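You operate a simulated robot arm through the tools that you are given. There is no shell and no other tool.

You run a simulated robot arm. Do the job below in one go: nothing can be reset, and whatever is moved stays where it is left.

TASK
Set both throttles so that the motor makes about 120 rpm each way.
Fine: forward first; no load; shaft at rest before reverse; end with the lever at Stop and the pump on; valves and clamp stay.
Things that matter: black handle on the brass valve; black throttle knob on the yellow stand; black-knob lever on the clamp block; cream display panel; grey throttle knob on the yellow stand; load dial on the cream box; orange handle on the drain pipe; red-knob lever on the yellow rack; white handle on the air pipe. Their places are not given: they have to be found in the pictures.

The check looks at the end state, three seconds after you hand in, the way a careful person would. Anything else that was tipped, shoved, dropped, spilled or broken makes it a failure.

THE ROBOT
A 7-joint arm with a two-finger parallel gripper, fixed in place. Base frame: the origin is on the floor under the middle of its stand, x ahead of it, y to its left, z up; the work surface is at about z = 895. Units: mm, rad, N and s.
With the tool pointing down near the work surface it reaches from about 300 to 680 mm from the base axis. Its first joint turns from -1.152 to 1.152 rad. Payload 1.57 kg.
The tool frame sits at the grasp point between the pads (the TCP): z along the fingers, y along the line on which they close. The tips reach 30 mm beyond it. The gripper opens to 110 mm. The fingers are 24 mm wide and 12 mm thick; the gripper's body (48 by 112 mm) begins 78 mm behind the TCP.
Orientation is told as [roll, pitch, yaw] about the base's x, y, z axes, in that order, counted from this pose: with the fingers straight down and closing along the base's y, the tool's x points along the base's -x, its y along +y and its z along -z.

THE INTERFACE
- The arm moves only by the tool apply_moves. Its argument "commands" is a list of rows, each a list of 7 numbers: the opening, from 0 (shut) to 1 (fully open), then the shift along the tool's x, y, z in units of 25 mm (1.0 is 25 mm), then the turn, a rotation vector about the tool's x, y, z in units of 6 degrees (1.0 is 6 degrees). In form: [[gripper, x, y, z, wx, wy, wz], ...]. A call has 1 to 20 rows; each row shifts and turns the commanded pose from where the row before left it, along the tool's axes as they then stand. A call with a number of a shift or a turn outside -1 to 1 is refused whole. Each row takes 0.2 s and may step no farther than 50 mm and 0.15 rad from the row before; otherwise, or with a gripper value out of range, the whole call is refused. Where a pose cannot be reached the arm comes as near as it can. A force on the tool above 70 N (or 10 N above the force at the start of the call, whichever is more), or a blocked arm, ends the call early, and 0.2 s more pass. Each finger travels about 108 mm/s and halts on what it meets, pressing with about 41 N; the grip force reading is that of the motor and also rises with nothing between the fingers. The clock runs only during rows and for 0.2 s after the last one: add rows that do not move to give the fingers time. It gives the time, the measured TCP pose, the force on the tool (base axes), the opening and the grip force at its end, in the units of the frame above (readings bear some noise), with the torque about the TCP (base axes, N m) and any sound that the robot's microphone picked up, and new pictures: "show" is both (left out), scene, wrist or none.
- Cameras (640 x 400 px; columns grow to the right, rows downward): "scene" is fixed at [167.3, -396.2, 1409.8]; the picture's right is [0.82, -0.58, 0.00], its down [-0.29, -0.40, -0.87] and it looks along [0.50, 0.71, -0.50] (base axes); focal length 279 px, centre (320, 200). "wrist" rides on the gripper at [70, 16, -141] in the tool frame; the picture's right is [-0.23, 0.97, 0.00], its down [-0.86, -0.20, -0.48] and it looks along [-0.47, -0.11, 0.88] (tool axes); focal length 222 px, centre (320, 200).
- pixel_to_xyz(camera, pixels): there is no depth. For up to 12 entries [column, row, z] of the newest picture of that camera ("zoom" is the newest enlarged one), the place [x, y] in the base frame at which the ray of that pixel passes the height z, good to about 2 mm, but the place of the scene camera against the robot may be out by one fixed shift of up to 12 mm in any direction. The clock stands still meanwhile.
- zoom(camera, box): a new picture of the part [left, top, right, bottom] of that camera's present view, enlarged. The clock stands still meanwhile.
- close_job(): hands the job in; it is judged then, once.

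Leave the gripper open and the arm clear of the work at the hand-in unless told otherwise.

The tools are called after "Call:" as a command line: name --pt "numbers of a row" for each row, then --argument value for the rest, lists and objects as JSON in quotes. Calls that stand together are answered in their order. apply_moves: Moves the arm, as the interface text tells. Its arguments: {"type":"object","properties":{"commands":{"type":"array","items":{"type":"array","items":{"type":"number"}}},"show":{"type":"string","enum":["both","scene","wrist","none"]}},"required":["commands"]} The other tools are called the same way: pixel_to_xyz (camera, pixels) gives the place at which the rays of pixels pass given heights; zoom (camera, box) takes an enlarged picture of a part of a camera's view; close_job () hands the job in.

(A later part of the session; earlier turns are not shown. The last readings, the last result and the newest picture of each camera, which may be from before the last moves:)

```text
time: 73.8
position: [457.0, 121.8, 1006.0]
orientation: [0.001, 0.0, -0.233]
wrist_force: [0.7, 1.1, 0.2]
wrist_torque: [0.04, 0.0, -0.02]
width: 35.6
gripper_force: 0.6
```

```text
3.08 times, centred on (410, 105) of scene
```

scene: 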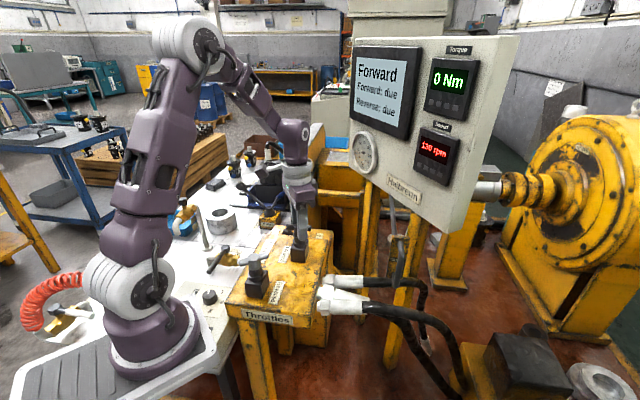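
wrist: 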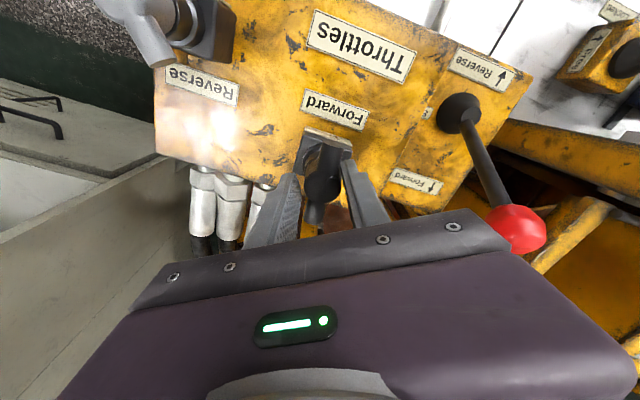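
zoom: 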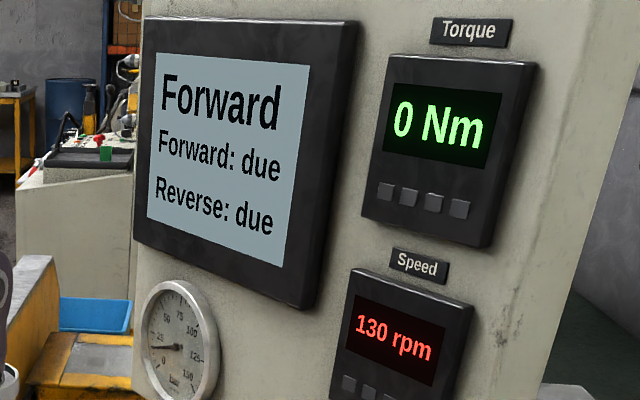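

Now 130 (≈125–130): slightly too far. I'll rotate the loose fingers clockwise to the other side of the bar (contact expected near yaw −75°) and nudge it back.

Call:
apply_moves --pt "0.31 0 0 0 0 0 0.9" --pt "0.31 0 0 0 0 0 0.9" --pt "0.31 0 0 0 0 0 0.9" --pt "0.31 0 0 0 0 0 0.9" --pt "0.29 0 0 0 0 0 0.9" --pt "0.28 0 0 0 0 0 0.9" --pt "0.28 0 0 0 0 0 0.9" --pt "0.28 0 0 0 0 0 0.9" --pt "0.28 0 0 0 0 0 0.9" --pt "0.28 0 0 0 0 0 0.5" --pt "0.28 0 0 0 0 0 0" --pt "0.28 0 0 0 0 0 0"

Call:
zoom --camera "wrist" --box '[240, 100, 400, 240]'

Call:
zoom --camera "scene" --box '[345, 40, 475, 170]'

```text
time: 76.4
position: [456.8, 121.4, 1007.6]
orientation: [0.0, 0.0, -1.133]
wrist_force: [0.7, 2.2, 1.2]
wrist_torque: [0.0, -0.05, 0.02]
width: 31.7
gripper_force: 0.5
```

scene: 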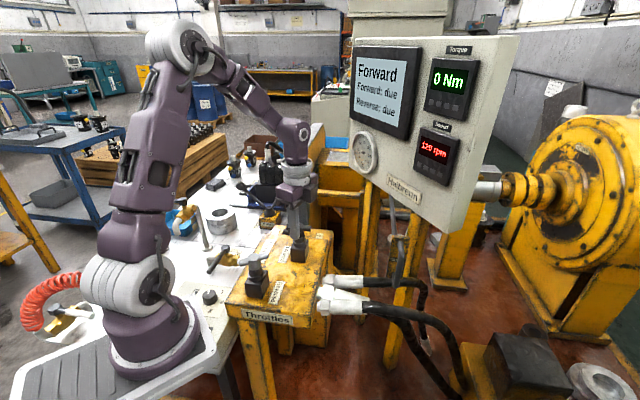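
wrist: 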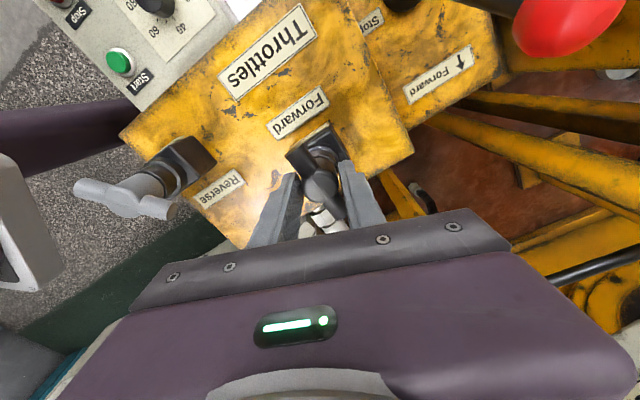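

```text
2.86 times, centred on (320, 170) of wrist
```

zoom: 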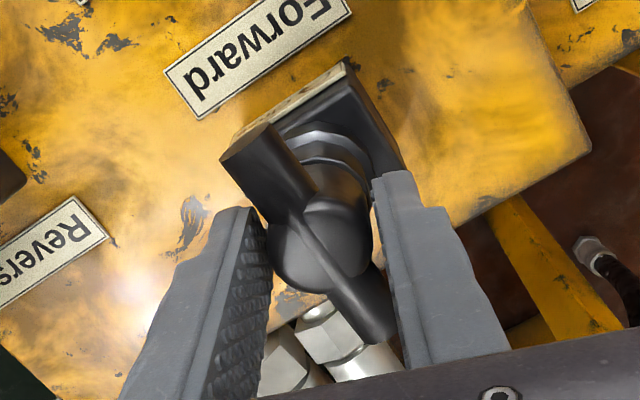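

```text
3.08 times, centred on (410, 105) of scene
```

zoom: 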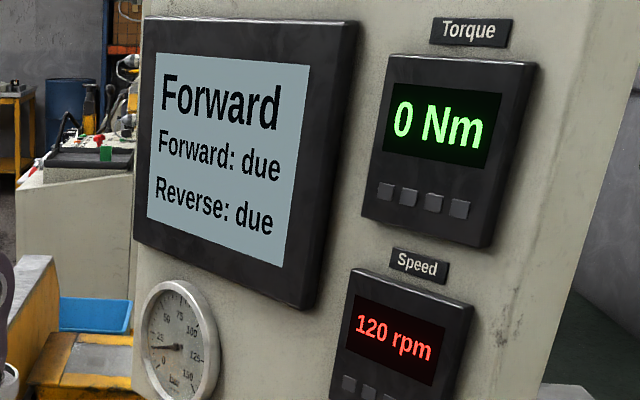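

It already contacted and shows 120. Hold a second for the reading to settle.

Call:
apply_moves --pt "0.28 0 0 0 0 0 0" --pt "0.28 0 0 0 0 0 0" --pt "0.28 0 0 0 0 0 0" --pt "0.28 0 0 0 0 0 0" --pt "0.28 0 0 0 0 0 0" --pt "0.28 0 0 0 0 0 0" --show "scene"

Call:
zoom --camera "scene" --box '[345, 40, 475, 170]'

```text
time: 77.8
position: [456.3, 121.4, 1006.3]
orientation: [-0.001, 0.0, -1.134]
wrist_force: [0.4, 0.8, 1.0]
wrist_torque: [-0.01, -0.03, -0.02]
width: 31.2
gripper_force: 0.4
```

scene: 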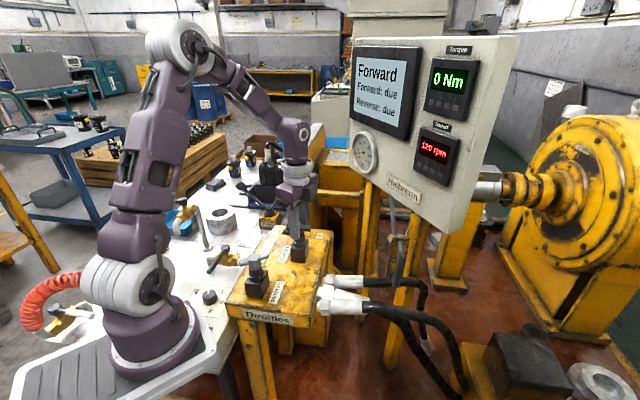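

```text
3.08 times, centred on (410, 105) of scene
```

zoom: 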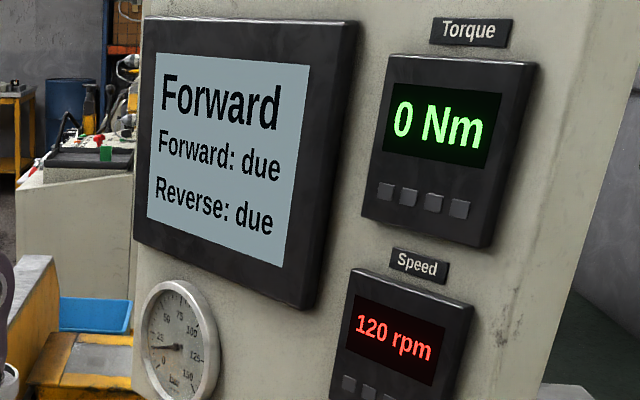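

Steady 120. To know where in the band I am, I nudge 1.5° more clockwise and read.

Call:
apply_moves --pt "0.28 0 0 0 0 0 0.25" --pt "0.28 0 0 0 0 0 0" --pt "0.28 0 0 0 0 0 0" --pt "0.28 0 0 0 0 0 0" --pt "0.28 0 0 0 0 0 0" --pt "0.28 0 0 0 0 0 0" --pt "0.28 0 0 0 0 0 0" --show "scene"

Call:
zoom --camera "scene" --box '[345, 40, 475, 170]'

```text
time: 79.4
position: [457.5, 121.2, 1005.9]
orientation: [-0.002, 0.001, -1.159]
wrist_force: [1.0, 1.0, 0.4]
wrist_torque: [-0.03, -0.05, 0.02]
width: 31.3
gripper_force: 0.1
```

scene: 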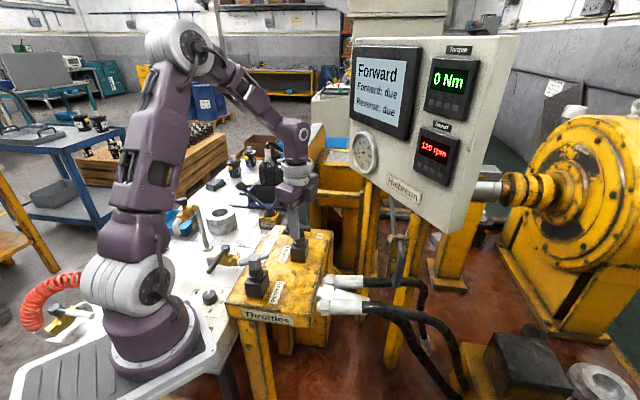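

```text
3.08 times, centred on (410, 105) of scene
```

zoom: 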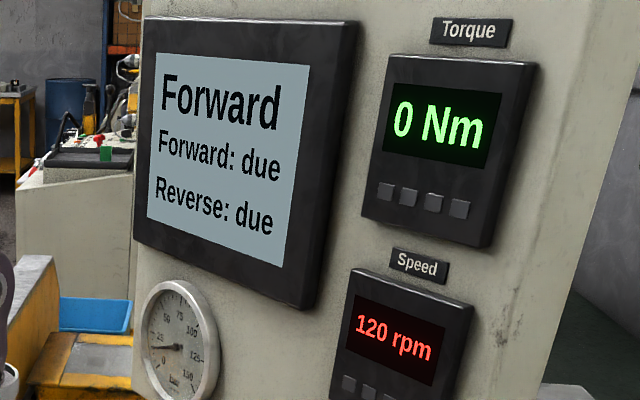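

Still 120, so true speed is about 115–123, centred near 119. I back off 9° (unloaded), open and rise, then read hands-off.

Call:
apply_moves --pt "0.28 0 0 0 0 0 -0.75" --pt "0.3 0 0 0 0 0 -0.75" --pt "0.4 0 0 0 0 0 -0.75" --pt "0.55 0 0 0 0 0 0" --pt "0.55 0 0 0 0 0 0" --pt "0.55 0 0 -0.8 0 0 0" --pt "0.55 0 0 -1 0 0 0" --pt "0.55 0 0 -1 0 0 0" --pt "0.55 0 0 -1 0 0 0" --pt "0.55 0 0 0 0 0 0" --pt "0.55 0 0 0 0 0 0" --pt "0.55 0 0 0 0 0 0"

Call:
zoom --camera "scene" --box '[345, 40, 475, 170]'

Call:
zoom --camera "wrist" --box '[250, 70, 410, 200]'

```text
time: 82.0
position: [457.7, 121.6, 1103.5]
orientation: [0.001, -0.001, -0.925]
wrist_force: [-0.2, -0.5, 0.1]
wrist_torque: [0.0, 0.03, 0.03]
width: 60.6
gripper_force: 0.0
```

scene: 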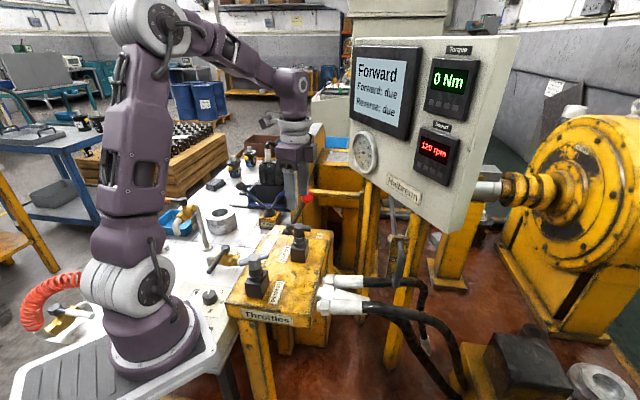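
wrist: 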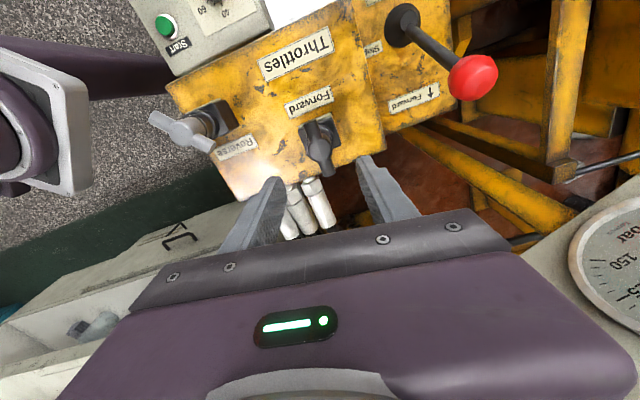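

```text
3.08 times, centred on (410, 105) of scene
```

zoom: 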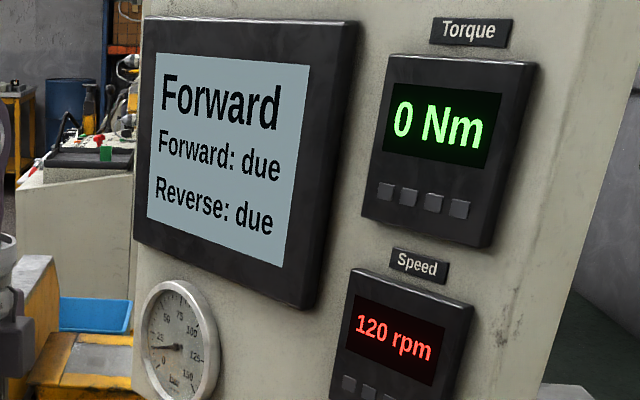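

```text
3.08 times, centred on (330, 135) of wrist
```

zoom: 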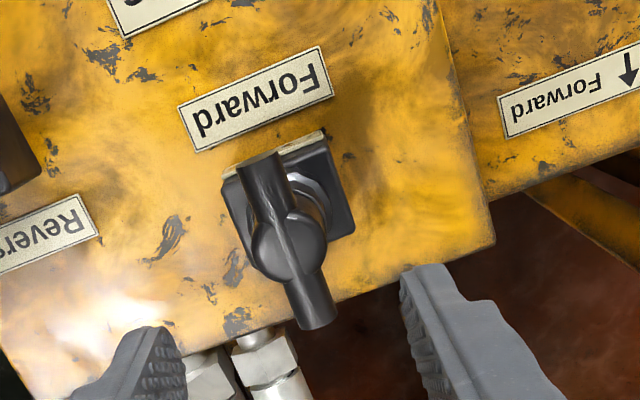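

Hands-off: 120 rpm forward. Now return to the lever: yaw back to 45° here, then move over the ball's Forward position.

Call:
apply_moves --pt "0.7 0 0 0 0 0 -0.961" --pt "0.9 0 0 0 0 0 -0.961" --pt "1 0 0 0 0 0 -0.961" --pt "1 0 0 0 0 0 -0.961" --pt "1 0 0 0 0 0 -0.961" --pt "1 0 0 0 0 0 -0.961" --pt "1 0 0 0 0 0 -0.961" --pt "1 0 0 0 0 0 -0.961" --pt "1 0 0 0 0 0 -0.961" --pt "1 0 0 0 0 0 -0.961" --pt "1 0 0 0 0 0 -0.961" --pt "1 0 0 0 0 0 -0.961" --pt "1 0 0 0 0 0 -0.961" --pt "1 0 0 0 0 0 -0.961" --pt "1 0 0 0 0 0 -0.961" --pt "1 0 0 0 0 0 -0.961" --pt "1 0 0 0 0 0 -0.961" --pt "1 0 0 0 0 0 0" --show "none"

Call:
apply_moves --pt "1 -0.912 0.169 0 0 0 0" --pt "1 -0.912 0.169 0 0 0 0" --pt "1 -0.912 0.169 0 0 0 0" --pt "1 -0.912 0.169 0 0 0 0" --pt "1 -0.912 0.169 0 0 0 0" --pt "1 -0.912 0.169 0 0 0 0" --pt "1 -0.912 0.169 0 0 0 0" --pt "1 0 0 0 0 0 0"

Call:
zoom --camera "wrist" --box '[220, 80, 420, 240]'

Call:
zoom --camera "scene" --box '[345, 40, 475, 170]'

```text
time: 85.8
position: [456.3, 121.4, 1100.5]
orientation: [0.001, 0.0, 0.789]
wrist_force: [0.0, 0.3, -0.2]
wrist_torque: [0.0, 0.01, -0.02]
width: 109.7
gripper_force: 0.1
```

```text
time: 87.6
position: [549.7, 257.0, 1101.0]
orientation: [0.002, 0.0, 0.786]
wrist_force: [0.4, 0.0, 0.6]
wrist_torque: [0.01, 0.01, 0.01]
width: 110.1
gripper_force: 0.1
```

scene: 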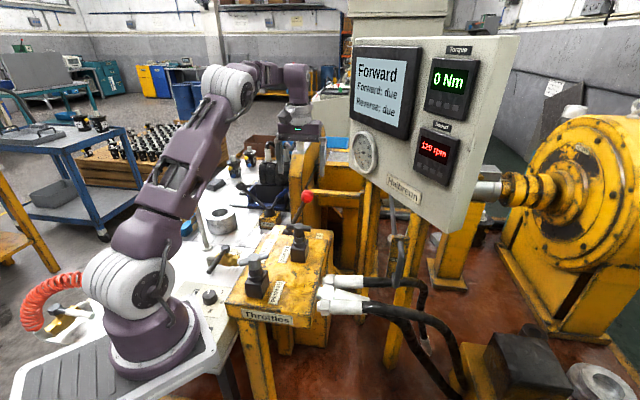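
wrist: 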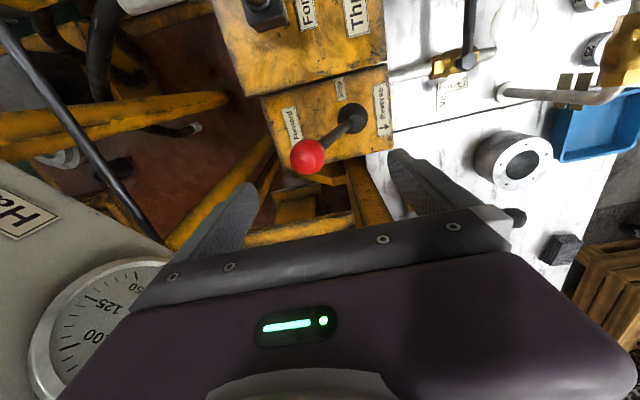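

```text
2.50 times, centred on (320, 160) of wrist
```

zoom: 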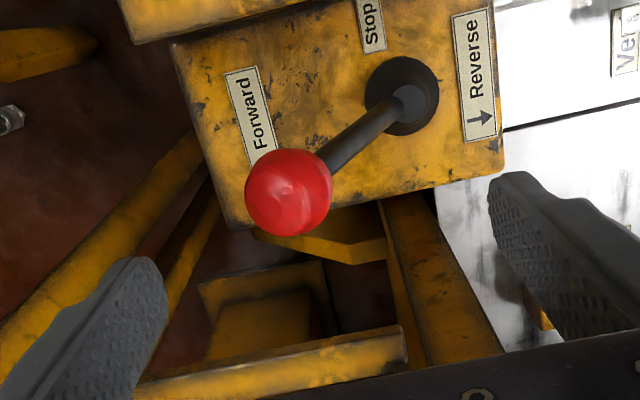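

```text
3.08 times, centred on (410, 105) of scene
```

zoom: 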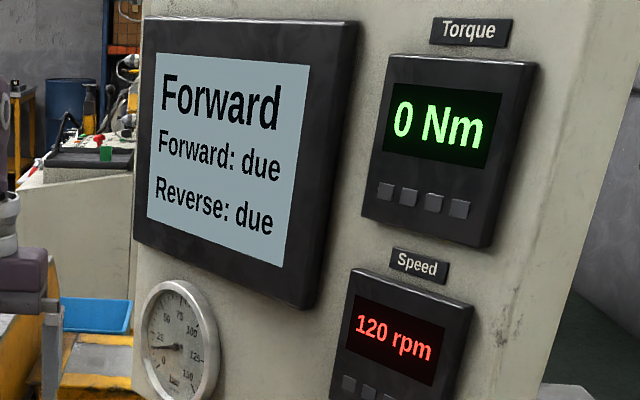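

Stable 120 rpm. Descend around the ball, cage it, and bring the lever to Stop.

Call:
apply_moves --pt "1 0 0 1 0 0 0" --pt "1 0 0 1 0 0 0" --pt "1 0 0 1 0 0 0" --pt "1 0 0 1 0 0 0" --pt "0.8 0 0 0 0 0 0" --pt "0.6 0 0 0 0 0 0" --pt "0.45 0 0 0 0 0 0" --pt "0.45 0 0 0 0 0 0" --pt "0.45 0 0.385 -0.08 0 0 0" --pt "0.45 0 0.385 -0.08 0 0 0" --pt "0.45 0 0.385 -0.08 0 0 0" --pt "0.45 0 0.385 -0.08 0 0 0" --pt "0.45 0 0.385 -0.08 0 0 0" --pt "0.45 0 0.385 -0.06 0 0 0" --pt "0.45 0 0 0 0 0 0"

Call:
zoom --camera "wrist" --box '[220, 80, 420, 240]'

Call:
zoom --camera "scene" --box '[345, 40, 475, 170]'

```text
time: 90.8
position: [507.8, 294.7, 1012.2]
orientation: [0.001, -0.001, 0.789]
wrist_force: [0.4, 0.1, -0.3]
wrist_torque: [-0.03, 0.02, -0.04]
width: 49.4
gripper_force: 0.0
```

scene: 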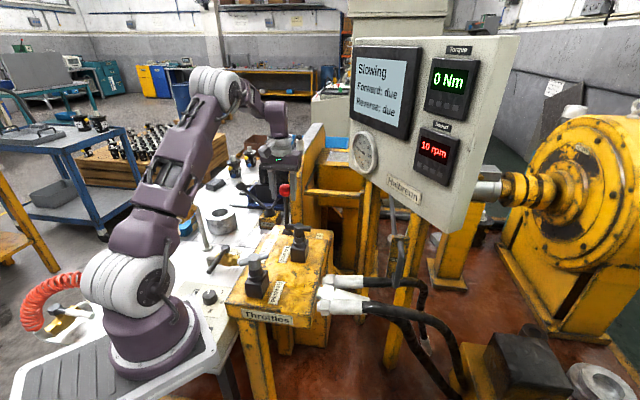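
wrist: 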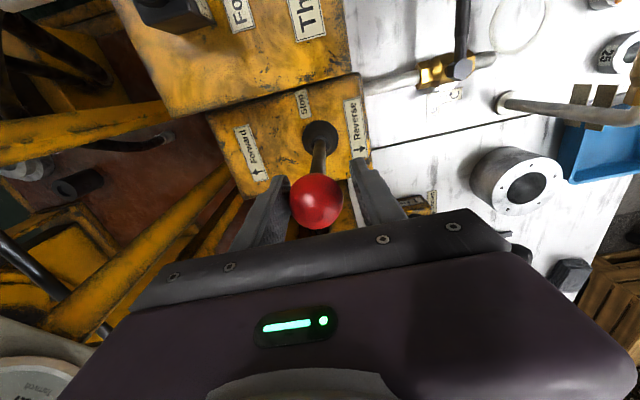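

```text
2.50 times, centred on (320, 160) of wrist
```

zoom: 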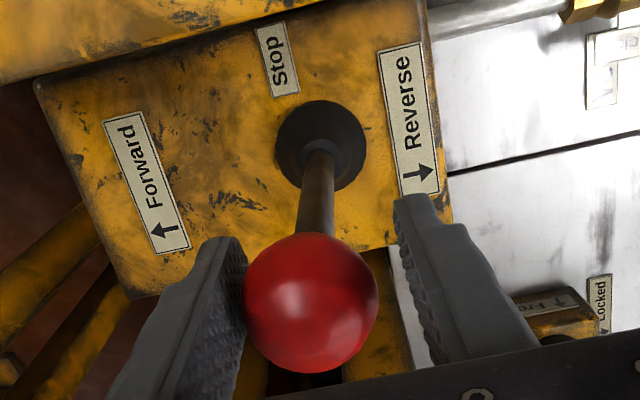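

```text
3.08 times, centred on (410, 105) of scene
```

zoom: 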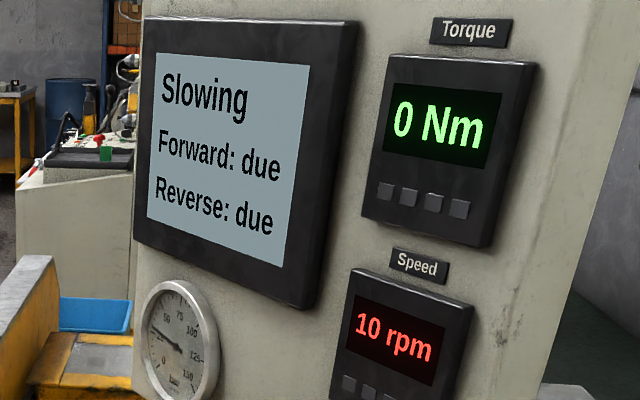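

Slowing at 10 rpm. I wait, lever at Stop, until the shaft is fully at rest.

Call:
apply_moves --pt "0.45 0 0 0 0 0 0" --pt "0.45 0 0 0 0 0 0" --pt "0.45 0 0 0 0 0 0" --pt "0.45 0 0 0 0 0 0" --pt "0.45 0 0 0 0 0 0" --pt "0.45 0 0 0 0 0 0" --pt "0.45 0 0 0 0 0 0" --pt "0.45 0 0 0 0 0 0" --pt "0.45 0 0 0 0 0 0" --pt "0.45 0 0 0 0 0 0"

Call:
zoom --camera "scene" --box '[345, 40, 475, 170]'

Call:
zoom --camera "wrist" --box '[220, 80, 420, 240]'

```text
time: 93.0
position: [507.4, 297.5, 1011.8]
orientation: [0.0, 0.002, 0.788]
wrist_force: [-0.2, 0.1, 0.2]
wrist_torque: [-0.01, -0.03, 0.0]
width: 49.4
gripper_force: 0.1
```

scene: 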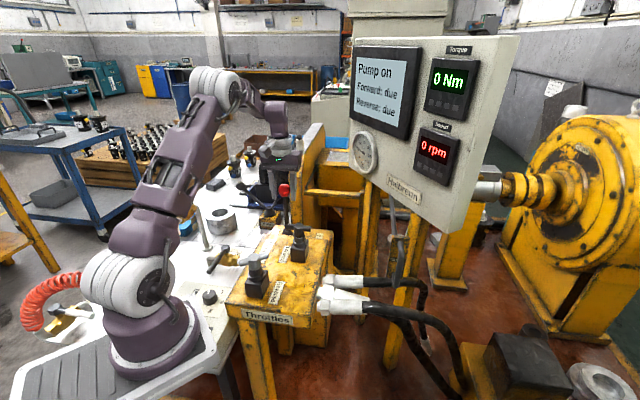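
wrist: 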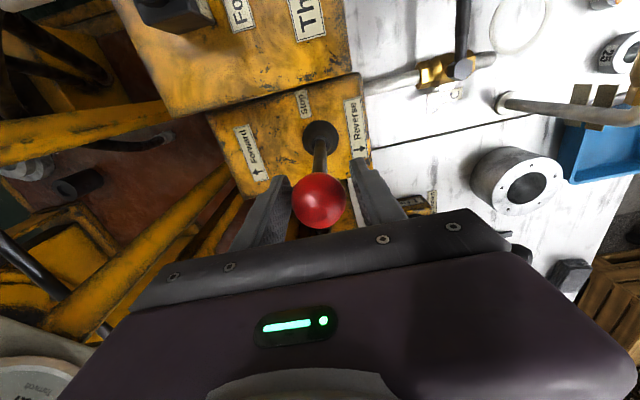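

```text
3.08 times, centred on (410, 105) of scene
```

zoom: 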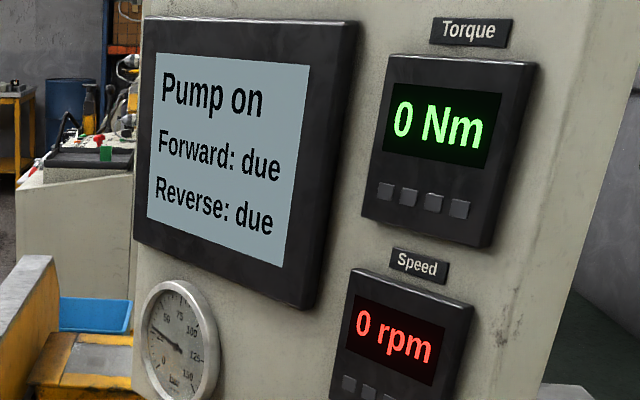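

```text
2.50 times, centred on (320, 160) of wrist
```

zoom: 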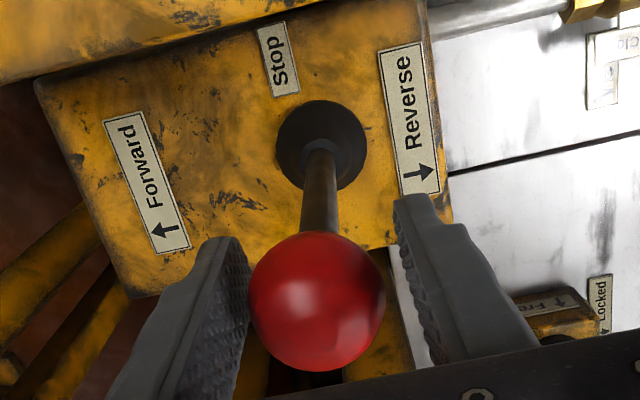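

Shaft at rest, "Pump on". Before pushing to Reverse I check where the steel ring on the table is relative to the fingers' path.

Call:
pixel_to_xyz --camera "wrist" --pixels '[[472, 180, 940], [472, 180, 970], [500, 205, 900], [528, 185, 940], [500, 105, 1000], [500, 105, 950], [319, 201, 1013]]'

```text
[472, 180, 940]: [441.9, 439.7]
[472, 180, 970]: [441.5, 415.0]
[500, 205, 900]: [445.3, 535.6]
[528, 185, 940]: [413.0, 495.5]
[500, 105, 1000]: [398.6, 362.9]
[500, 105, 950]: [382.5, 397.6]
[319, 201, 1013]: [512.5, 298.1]
```

Call:
pixel_to_xyz --camera "wrist" --pixels '[[437, 72, 920], [437, 72, 960], [462, 40, 950], [462, 66, 950], [462, 66, 980], [502, 103, 895], [560, 105, 960]]'

Call:
zoom --camera "scene" --box '[150, 170, 300, 290]'

```text
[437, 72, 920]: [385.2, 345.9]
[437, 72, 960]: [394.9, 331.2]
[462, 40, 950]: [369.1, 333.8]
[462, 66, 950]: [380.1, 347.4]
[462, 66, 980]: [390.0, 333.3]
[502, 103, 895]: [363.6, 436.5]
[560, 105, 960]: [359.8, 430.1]
```

```text
3.33 times, centred on (225, 230) of scene
```

zoom: 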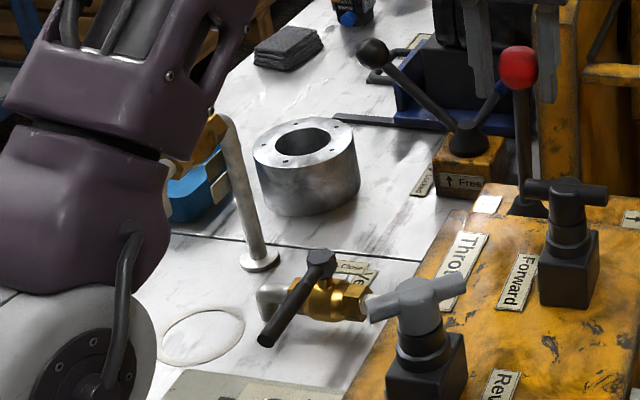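

Fingers will keep >20 mm from the brass valve even at full travel. Shaft is at 0 rpm, so I push the lever toward Reverse by ~62 mm (it pulls itself home after that).

Call:
apply_moves --pt "0.45 0 0.42 0.02 0 0 0" --pt "0.45 0 0.42 0.04 0 0 0" --pt "0.45 0 0.42 0.06 0 0 0" --pt "0.45 0 0.42 0.08 0 0 0" --pt "0.45 0 0.42 0.1 0 0 0" --pt "0.45 0 0.42 0.1 0 0 0" --pt "0.45 0 0 0 0 0 0" --pt "0.45 0 0 0 0 0 0"

Call:
zoom --camera "wrist" --box '[220, 80, 420, 240]'

Call:
zoom --camera "scene" --box '[345, 40, 475, 170]'

```text
time: 94.8
position: [464.2, 340.9, 1003.4]
orientation: [0.001, 0.0, 0.786]
wrist_force: [-0.7, -0.4, 0.2]
wrist_torque: [0.01, 0.01, 0.06]
width: 49.6
gripper_force: 0.1
```

scene: 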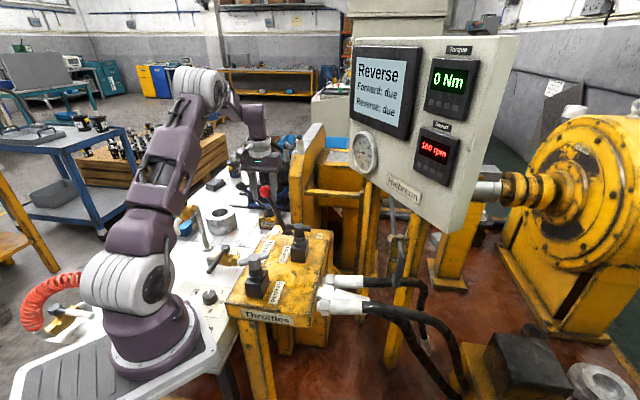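
wrist: 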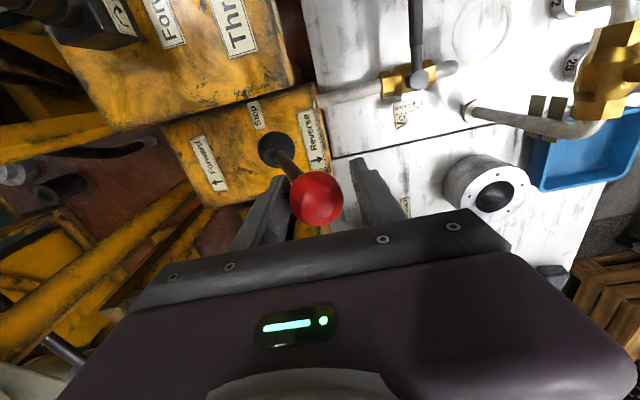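

```text
2.50 times, centred on (320, 160) of wrist
```

zoom: 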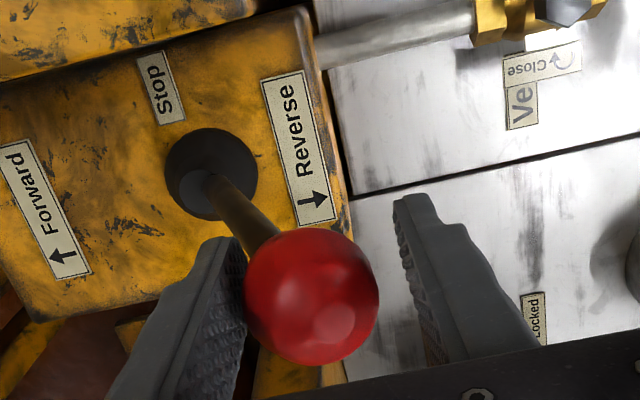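

```text
3.08 times, centred on (410, 105) of scene
```

zoom: 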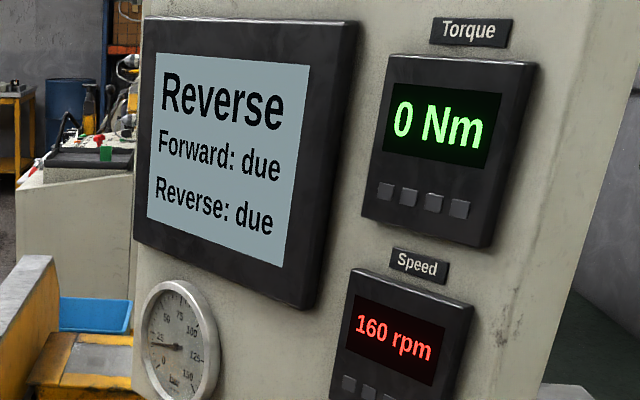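

Reverse engaged, 160 rpm and rising. I push 10 mm further so it seats, then open partway and rise.

Call:
apply_moves --pt "0.45 0 0.2 0.06 0 0 0" --pt "0.45 0 0.2 0.06 0 0 0" --pt "0.45 0 0 0 0 0 0" --pt "0.6 0 0 0 0 0 0" --pt "0.7 0 0 0 0 0 0" --pt "0.7 0 0 -1 0 0 0" --pt "0.7 0 0 -1 0 0 0" --pt "0.7 0 0 -1 0 0 0" --pt "0.7 0 0 -1 0 0 0" --pt "0.7 0 0 -0.4 0 0 0" --pt "0.7 0 0 0 0 0 0"

Call:
zoom --camera "scene" --box '[345, 40, 475, 170]'

Call:
zoom --camera "wrist" --box '[220, 80, 420, 240]'

```text
time: 97.2
position: [457.5, 347.7, 1110.1]
orientation: [0.0, 0.002, 0.788]
wrist_force: [-0.1, 1.1, 0.7]
wrist_torque: [0.0, 0.02, 0.01]
width: 76.9
gripper_force: 0.0
```

scene: 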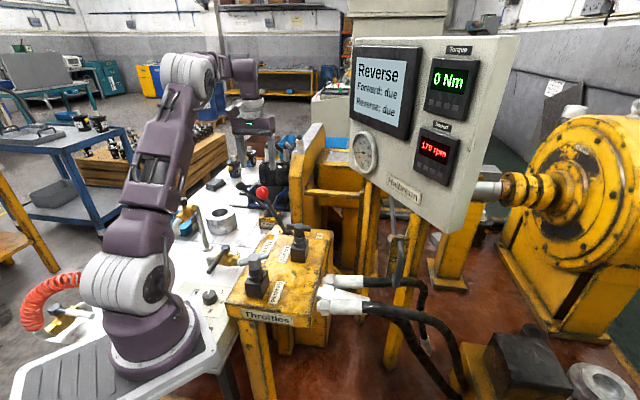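
wrist: 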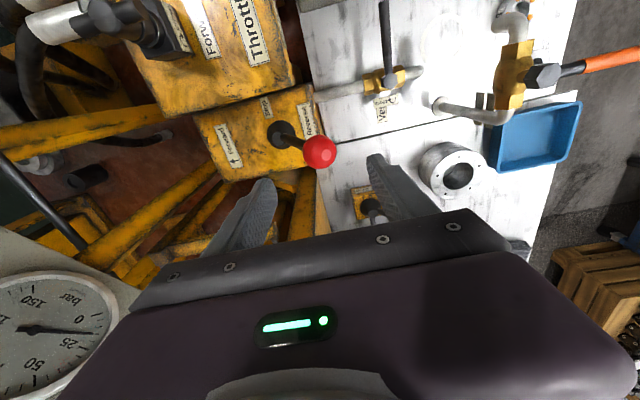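

```text
3.08 times, centred on (410, 105) of scene
```

zoom: 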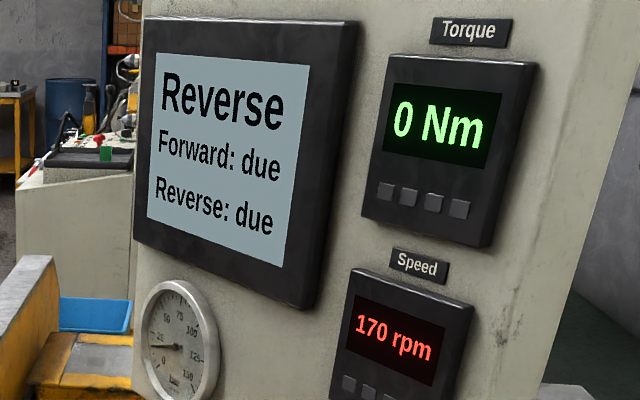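

```text
2.50 times, centred on (320, 160) of wrist
```

zoom: 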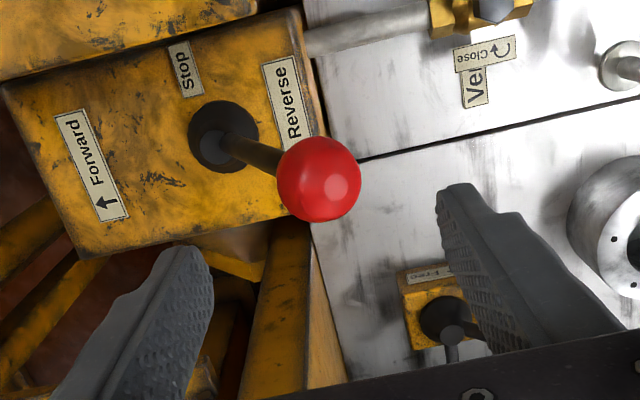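

Reverse runs at 170 rpm. Now travel at z≈1110 to above the grey reverse throttle near (312,80), then yaw back to about −6°.

Call:
apply_moves --pt "0.7 0.974 -0.288 0 0 0 0" --pt "0.7 0.974 -0.288 0 0 0 0" --pt "0.7 0.974 -0.288 0 0 0 0" --pt "0.7 0.974 -0.288 0 0 0 0" --pt "0.7 0.974 -0.288 0 0 0 0" --pt "0.7 0.974 -0.288 0 0 0 0" --pt "0.7 0.974 -0.288 0 0 0 0" --pt "0.7 0.974 -0.288 0 0 0 0" --pt "0.7 0.974 -0.288 0 0 0 0" --pt "0.7 0.974 -0.288 0 0 0 0" --pt "0.7 0.974 -0.288 0 0 0 0" --pt "0.7 0.974 -0.288 0 0 0 0" --pt "0.7 0 0 0 0 0 0" --show "none"

Call:
apply_moves --pt "0.7 0 0 0 0 0 0.944" --pt "0.7 0 0 0 0 0 0.944" --pt "0.7 0 0 0 0 0 0.944" --pt "0.7 0 0 0 0 0 0.944" --pt "0.7 0 0 0 0 0 0.944" --pt "0.7 0 0 0 0 0 0.944" --pt "0.7 0 0 0 0 0 0.944" --pt "0.7 0 0 0 0 0 0.944" --pt "0.7 0 0 0 0 0 0.944" --pt "0.7 0 0 0 0 0 0"

Call:
zoom --camera "wrist" --box '[240, 60, 400, 220]'

Call:
zoom --camera "scene" --box '[345, 40, 475, 170]'

```text
time: 100.0
position: [309.6, 79.8, 1110.5]
orientation: [0.0, 0.0, 0.786]
wrist_force: [-0.4, -0.3, 0.0]
wrist_torque: [-0.03, -0.03, 0.02]
width: 76.8
gripper_force: 0.0
```

```text
time: 102.2
position: [311.3, 78.7, 1109.2]
orientation: [0.0, 0.0, -0.103]
wrist_force: [0.2, 0.0, -0.3]
wrist_torque: [0.03, 0.01, 0.01]
width: 77.0
gripper_force: 0.0
```

scene: 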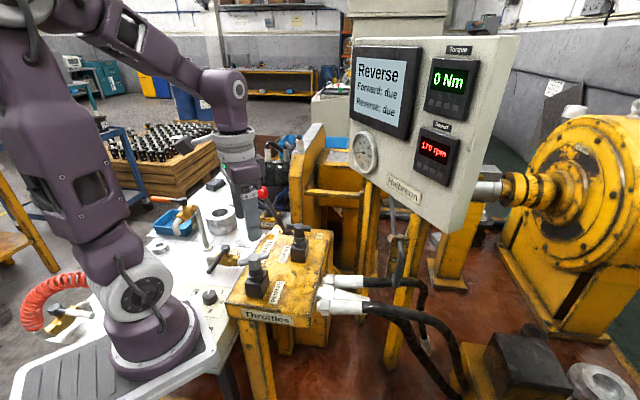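
wrist: 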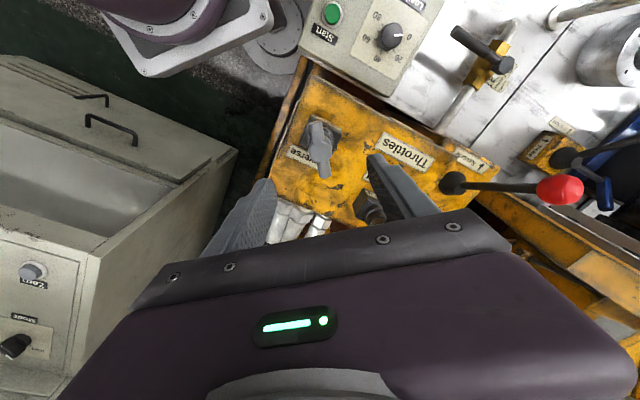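

```text
2.50 times, centred on (320, 140) of wrist
```

zoom: 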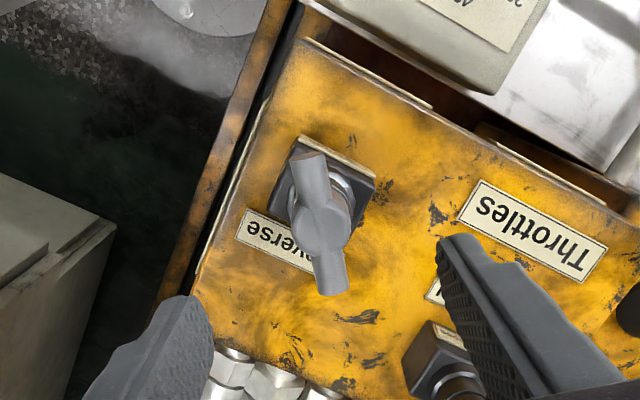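

```text
3.08 times, centred on (410, 105) of scene
```

zoom: 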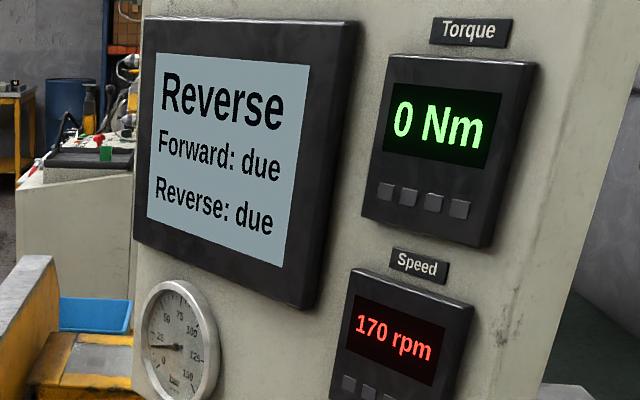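

Steady 170 rpm reverse. Zoom on the grey knob and get its axis and centre.

Call:
zoom --camera "wrist" --box '[285, 105, 355, 190]'

Call:
pixel_to_xyz --camera "wrist" --pixels '[[315.2, 124, 990], [324.8, 174, 990], [320.8, 148, 990], [320.8, 148, 1000], [375, 197, 985], [390, 170, 990]]'

```text
4.71 times, centred on (320, 148) of wrist
```

zoom: 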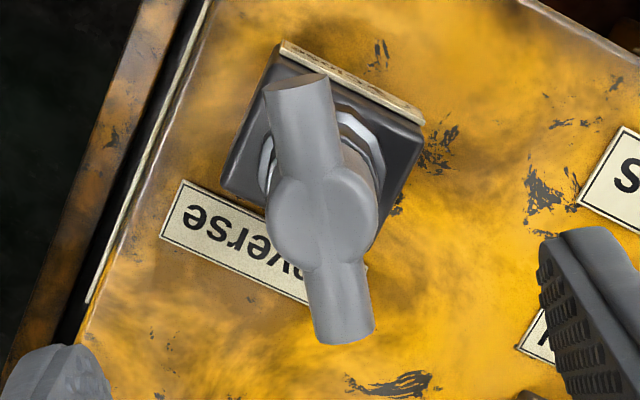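

```text
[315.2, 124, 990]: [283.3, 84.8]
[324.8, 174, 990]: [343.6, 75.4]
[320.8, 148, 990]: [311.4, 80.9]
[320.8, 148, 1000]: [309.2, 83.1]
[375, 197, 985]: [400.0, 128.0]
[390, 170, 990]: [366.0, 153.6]
```

Grey knob: centre ≈ (314,80.2), bar axis ≈ −9°, same geometry. I align (+2.5 mm x, +1.5 mm y, 3° yaw), descend to z≈1006 with ~66 mm opening, then narrow to 34 mm without gripping.

Call:
apply_moves --pt "0.6 -0.1 0.07 0.52 0 0 0.5" --pt "0.6 0 0 0.9 0 0 0" --pt "0.6 0 0 0.9 0 0 0" --pt "0.6 0 0 0.9 0 0 0" --pt "0.6 0 0 0.9 0 0 0" --pt "0.6 0 0 0 0 0 0"

Call:
zoom --camera "wrist" --box '[240, 100, 400, 240]'

Call:
zoom --camera "scene" --box '[200, 200, 320, 320]'

```text
time: 103.6
position: [314.0, 80.9, 1006.9]
orientation: [0.001, 0.0, -0.154]
wrist_force: [-0.8, 0.5, 0.4]
wrist_torque: [-0.02, 0.03, 0.02]
width: 65.9
gripper_force: 0.1
```

scene: 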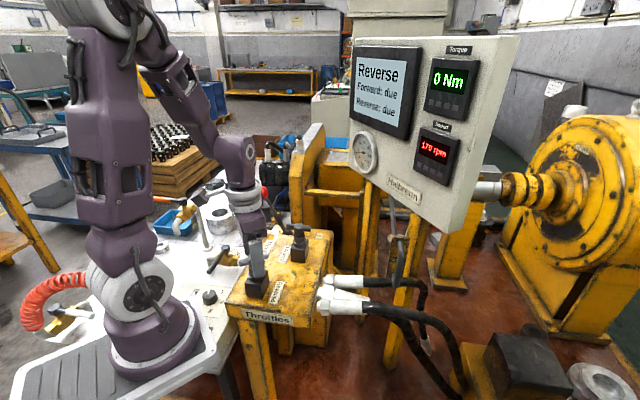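
wrist: 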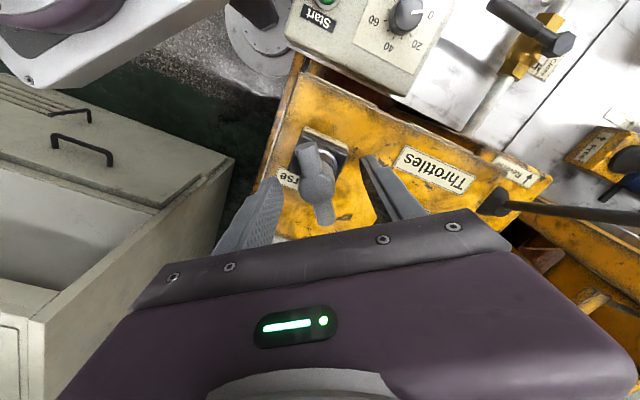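

```text
2.86 times, centred on (320, 170) of wrist
```

zoom: 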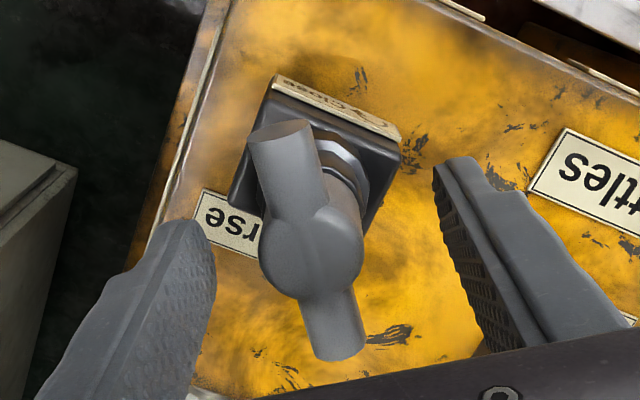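

```text
3.33 times, centred on (260, 260) of scene
```

zoom: 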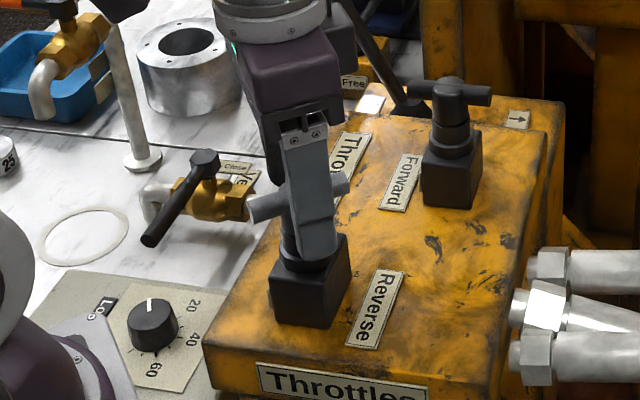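

The hub appears ~2 mm toward −y of the pads' centre. Shift −2 mm and narrow to 34 mm.

Call:
apply_moves --pt "0.5 0 -0.08 0 0 0 0" --pt "0.4 0 0 0 0 0 0" --pt "0.31 0 0 0 0 0 0" --pt "0.31 0 0 0 0 0 0" --pt "0.31 0 0 0 0 0 0"

Call:
zoom --camera "wrist" --box '[240, 100, 400, 240]'

Call:
zoom --camera "scene" --box '[345, 40, 475, 170]'

```text
time: 104.8
position: [314.4, 79.4, 1007.3]
orientation: [0.0, -0.001, -0.152]
wrist_force: [-0.4, -0.1, 0.1]
wrist_torque: [0.04, -0.02, 0.01]
width: 34.3
gripper_force: 0.1
```

scene: 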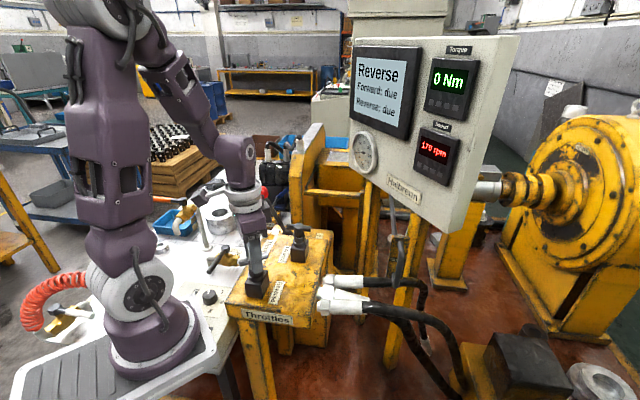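
wrist: 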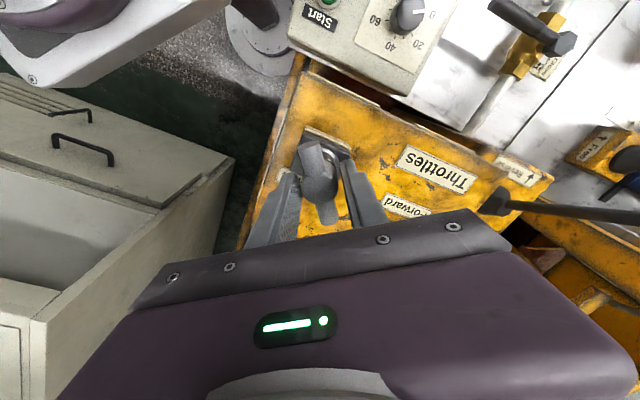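

```text
2.86 times, centred on (320, 170) of wrist
```

zoom: 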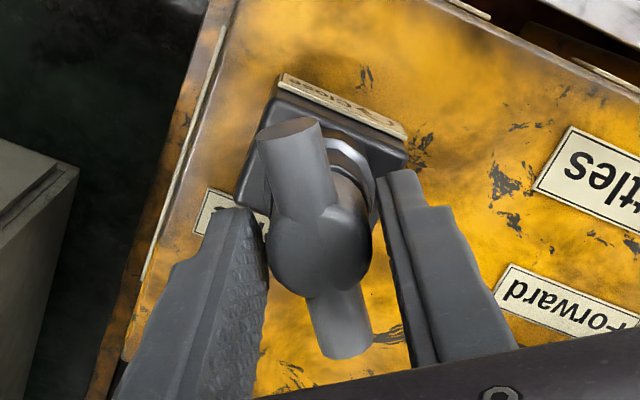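

```text
3.08 times, centred on (410, 105) of scene
```

zoom: 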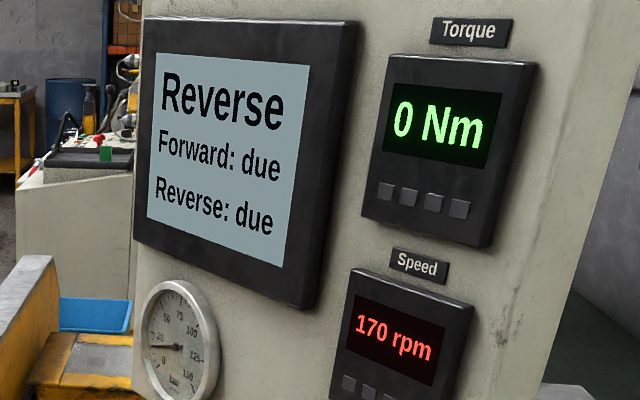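

Clear on both sides. Rotate 30° clockwise (contact expected after ~25°), then read.

Call:
apply_moves --pt "0.31 0 0 0 0 0 0.9" --pt "0.31 0 0 0 0 0 0.9" --pt "0.31 0 0 0 0 0 0.9" --pt "0.31 0 0 0 0 0 0.9" --pt "0.31 0 0 0 0 0 0.7" --pt "0.31 0 0 0 0 0 0.7" --pt "0.31 0 0 0 0 0 0" --pt "0.31 0 0 0 0 0 0" --pt "0.31 0 0 0 0 0 0" --pt "0.31 0 0 0 0 0 0"

Call:
zoom --camera "wrist" --box '[240, 100, 400, 240]'

Call:
zoom --camera "scene" --box '[345, 40, 475, 170]'

```text
time: 107.0
position: [314.5, 80.5, 1006.8]
orientation: [0.0, -0.001, -0.679]
wrist_force: [-0.6, -0.1, -0.6]
wrist_torque: [-0.03, 0.03, -0.02]
width: 34.6
gripper_force: 0.8
```

scene: 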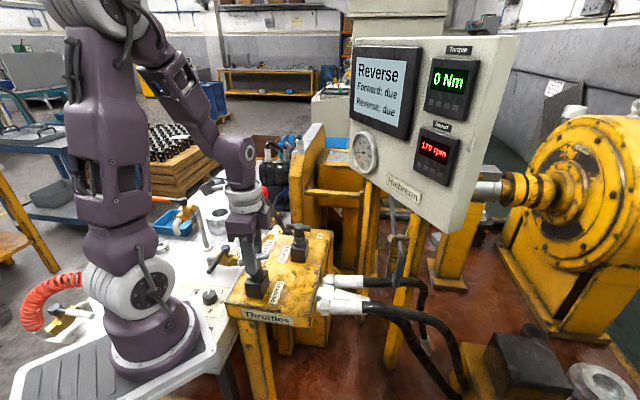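
wrist: 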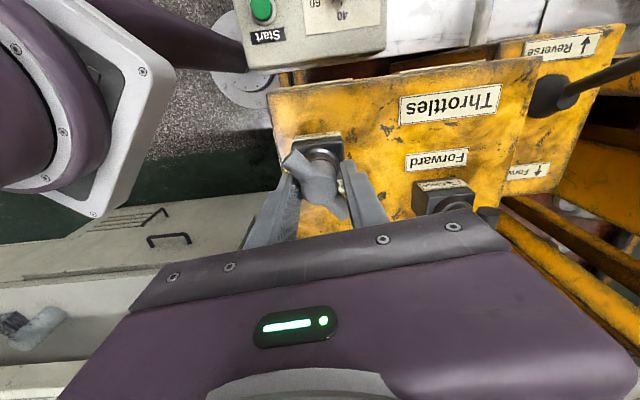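

```text
2.86 times, centred on (320, 170) of wrist
```

zoom: 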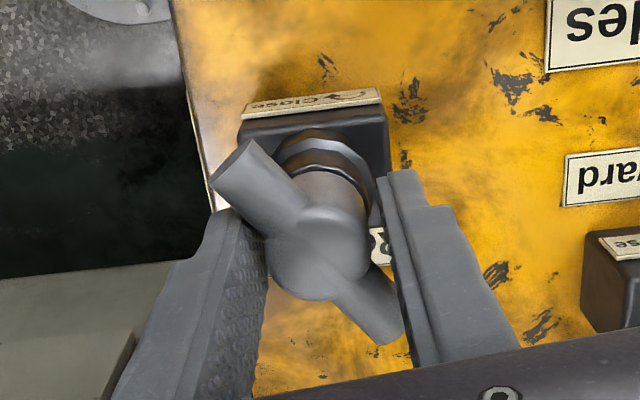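

```text
3.08 times, centred on (410, 105) of scene
```

zoom: 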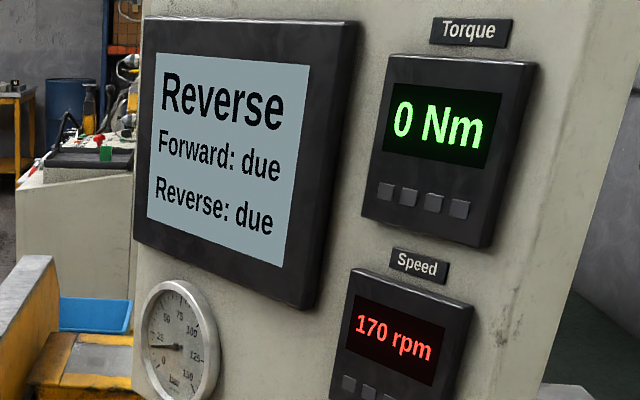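

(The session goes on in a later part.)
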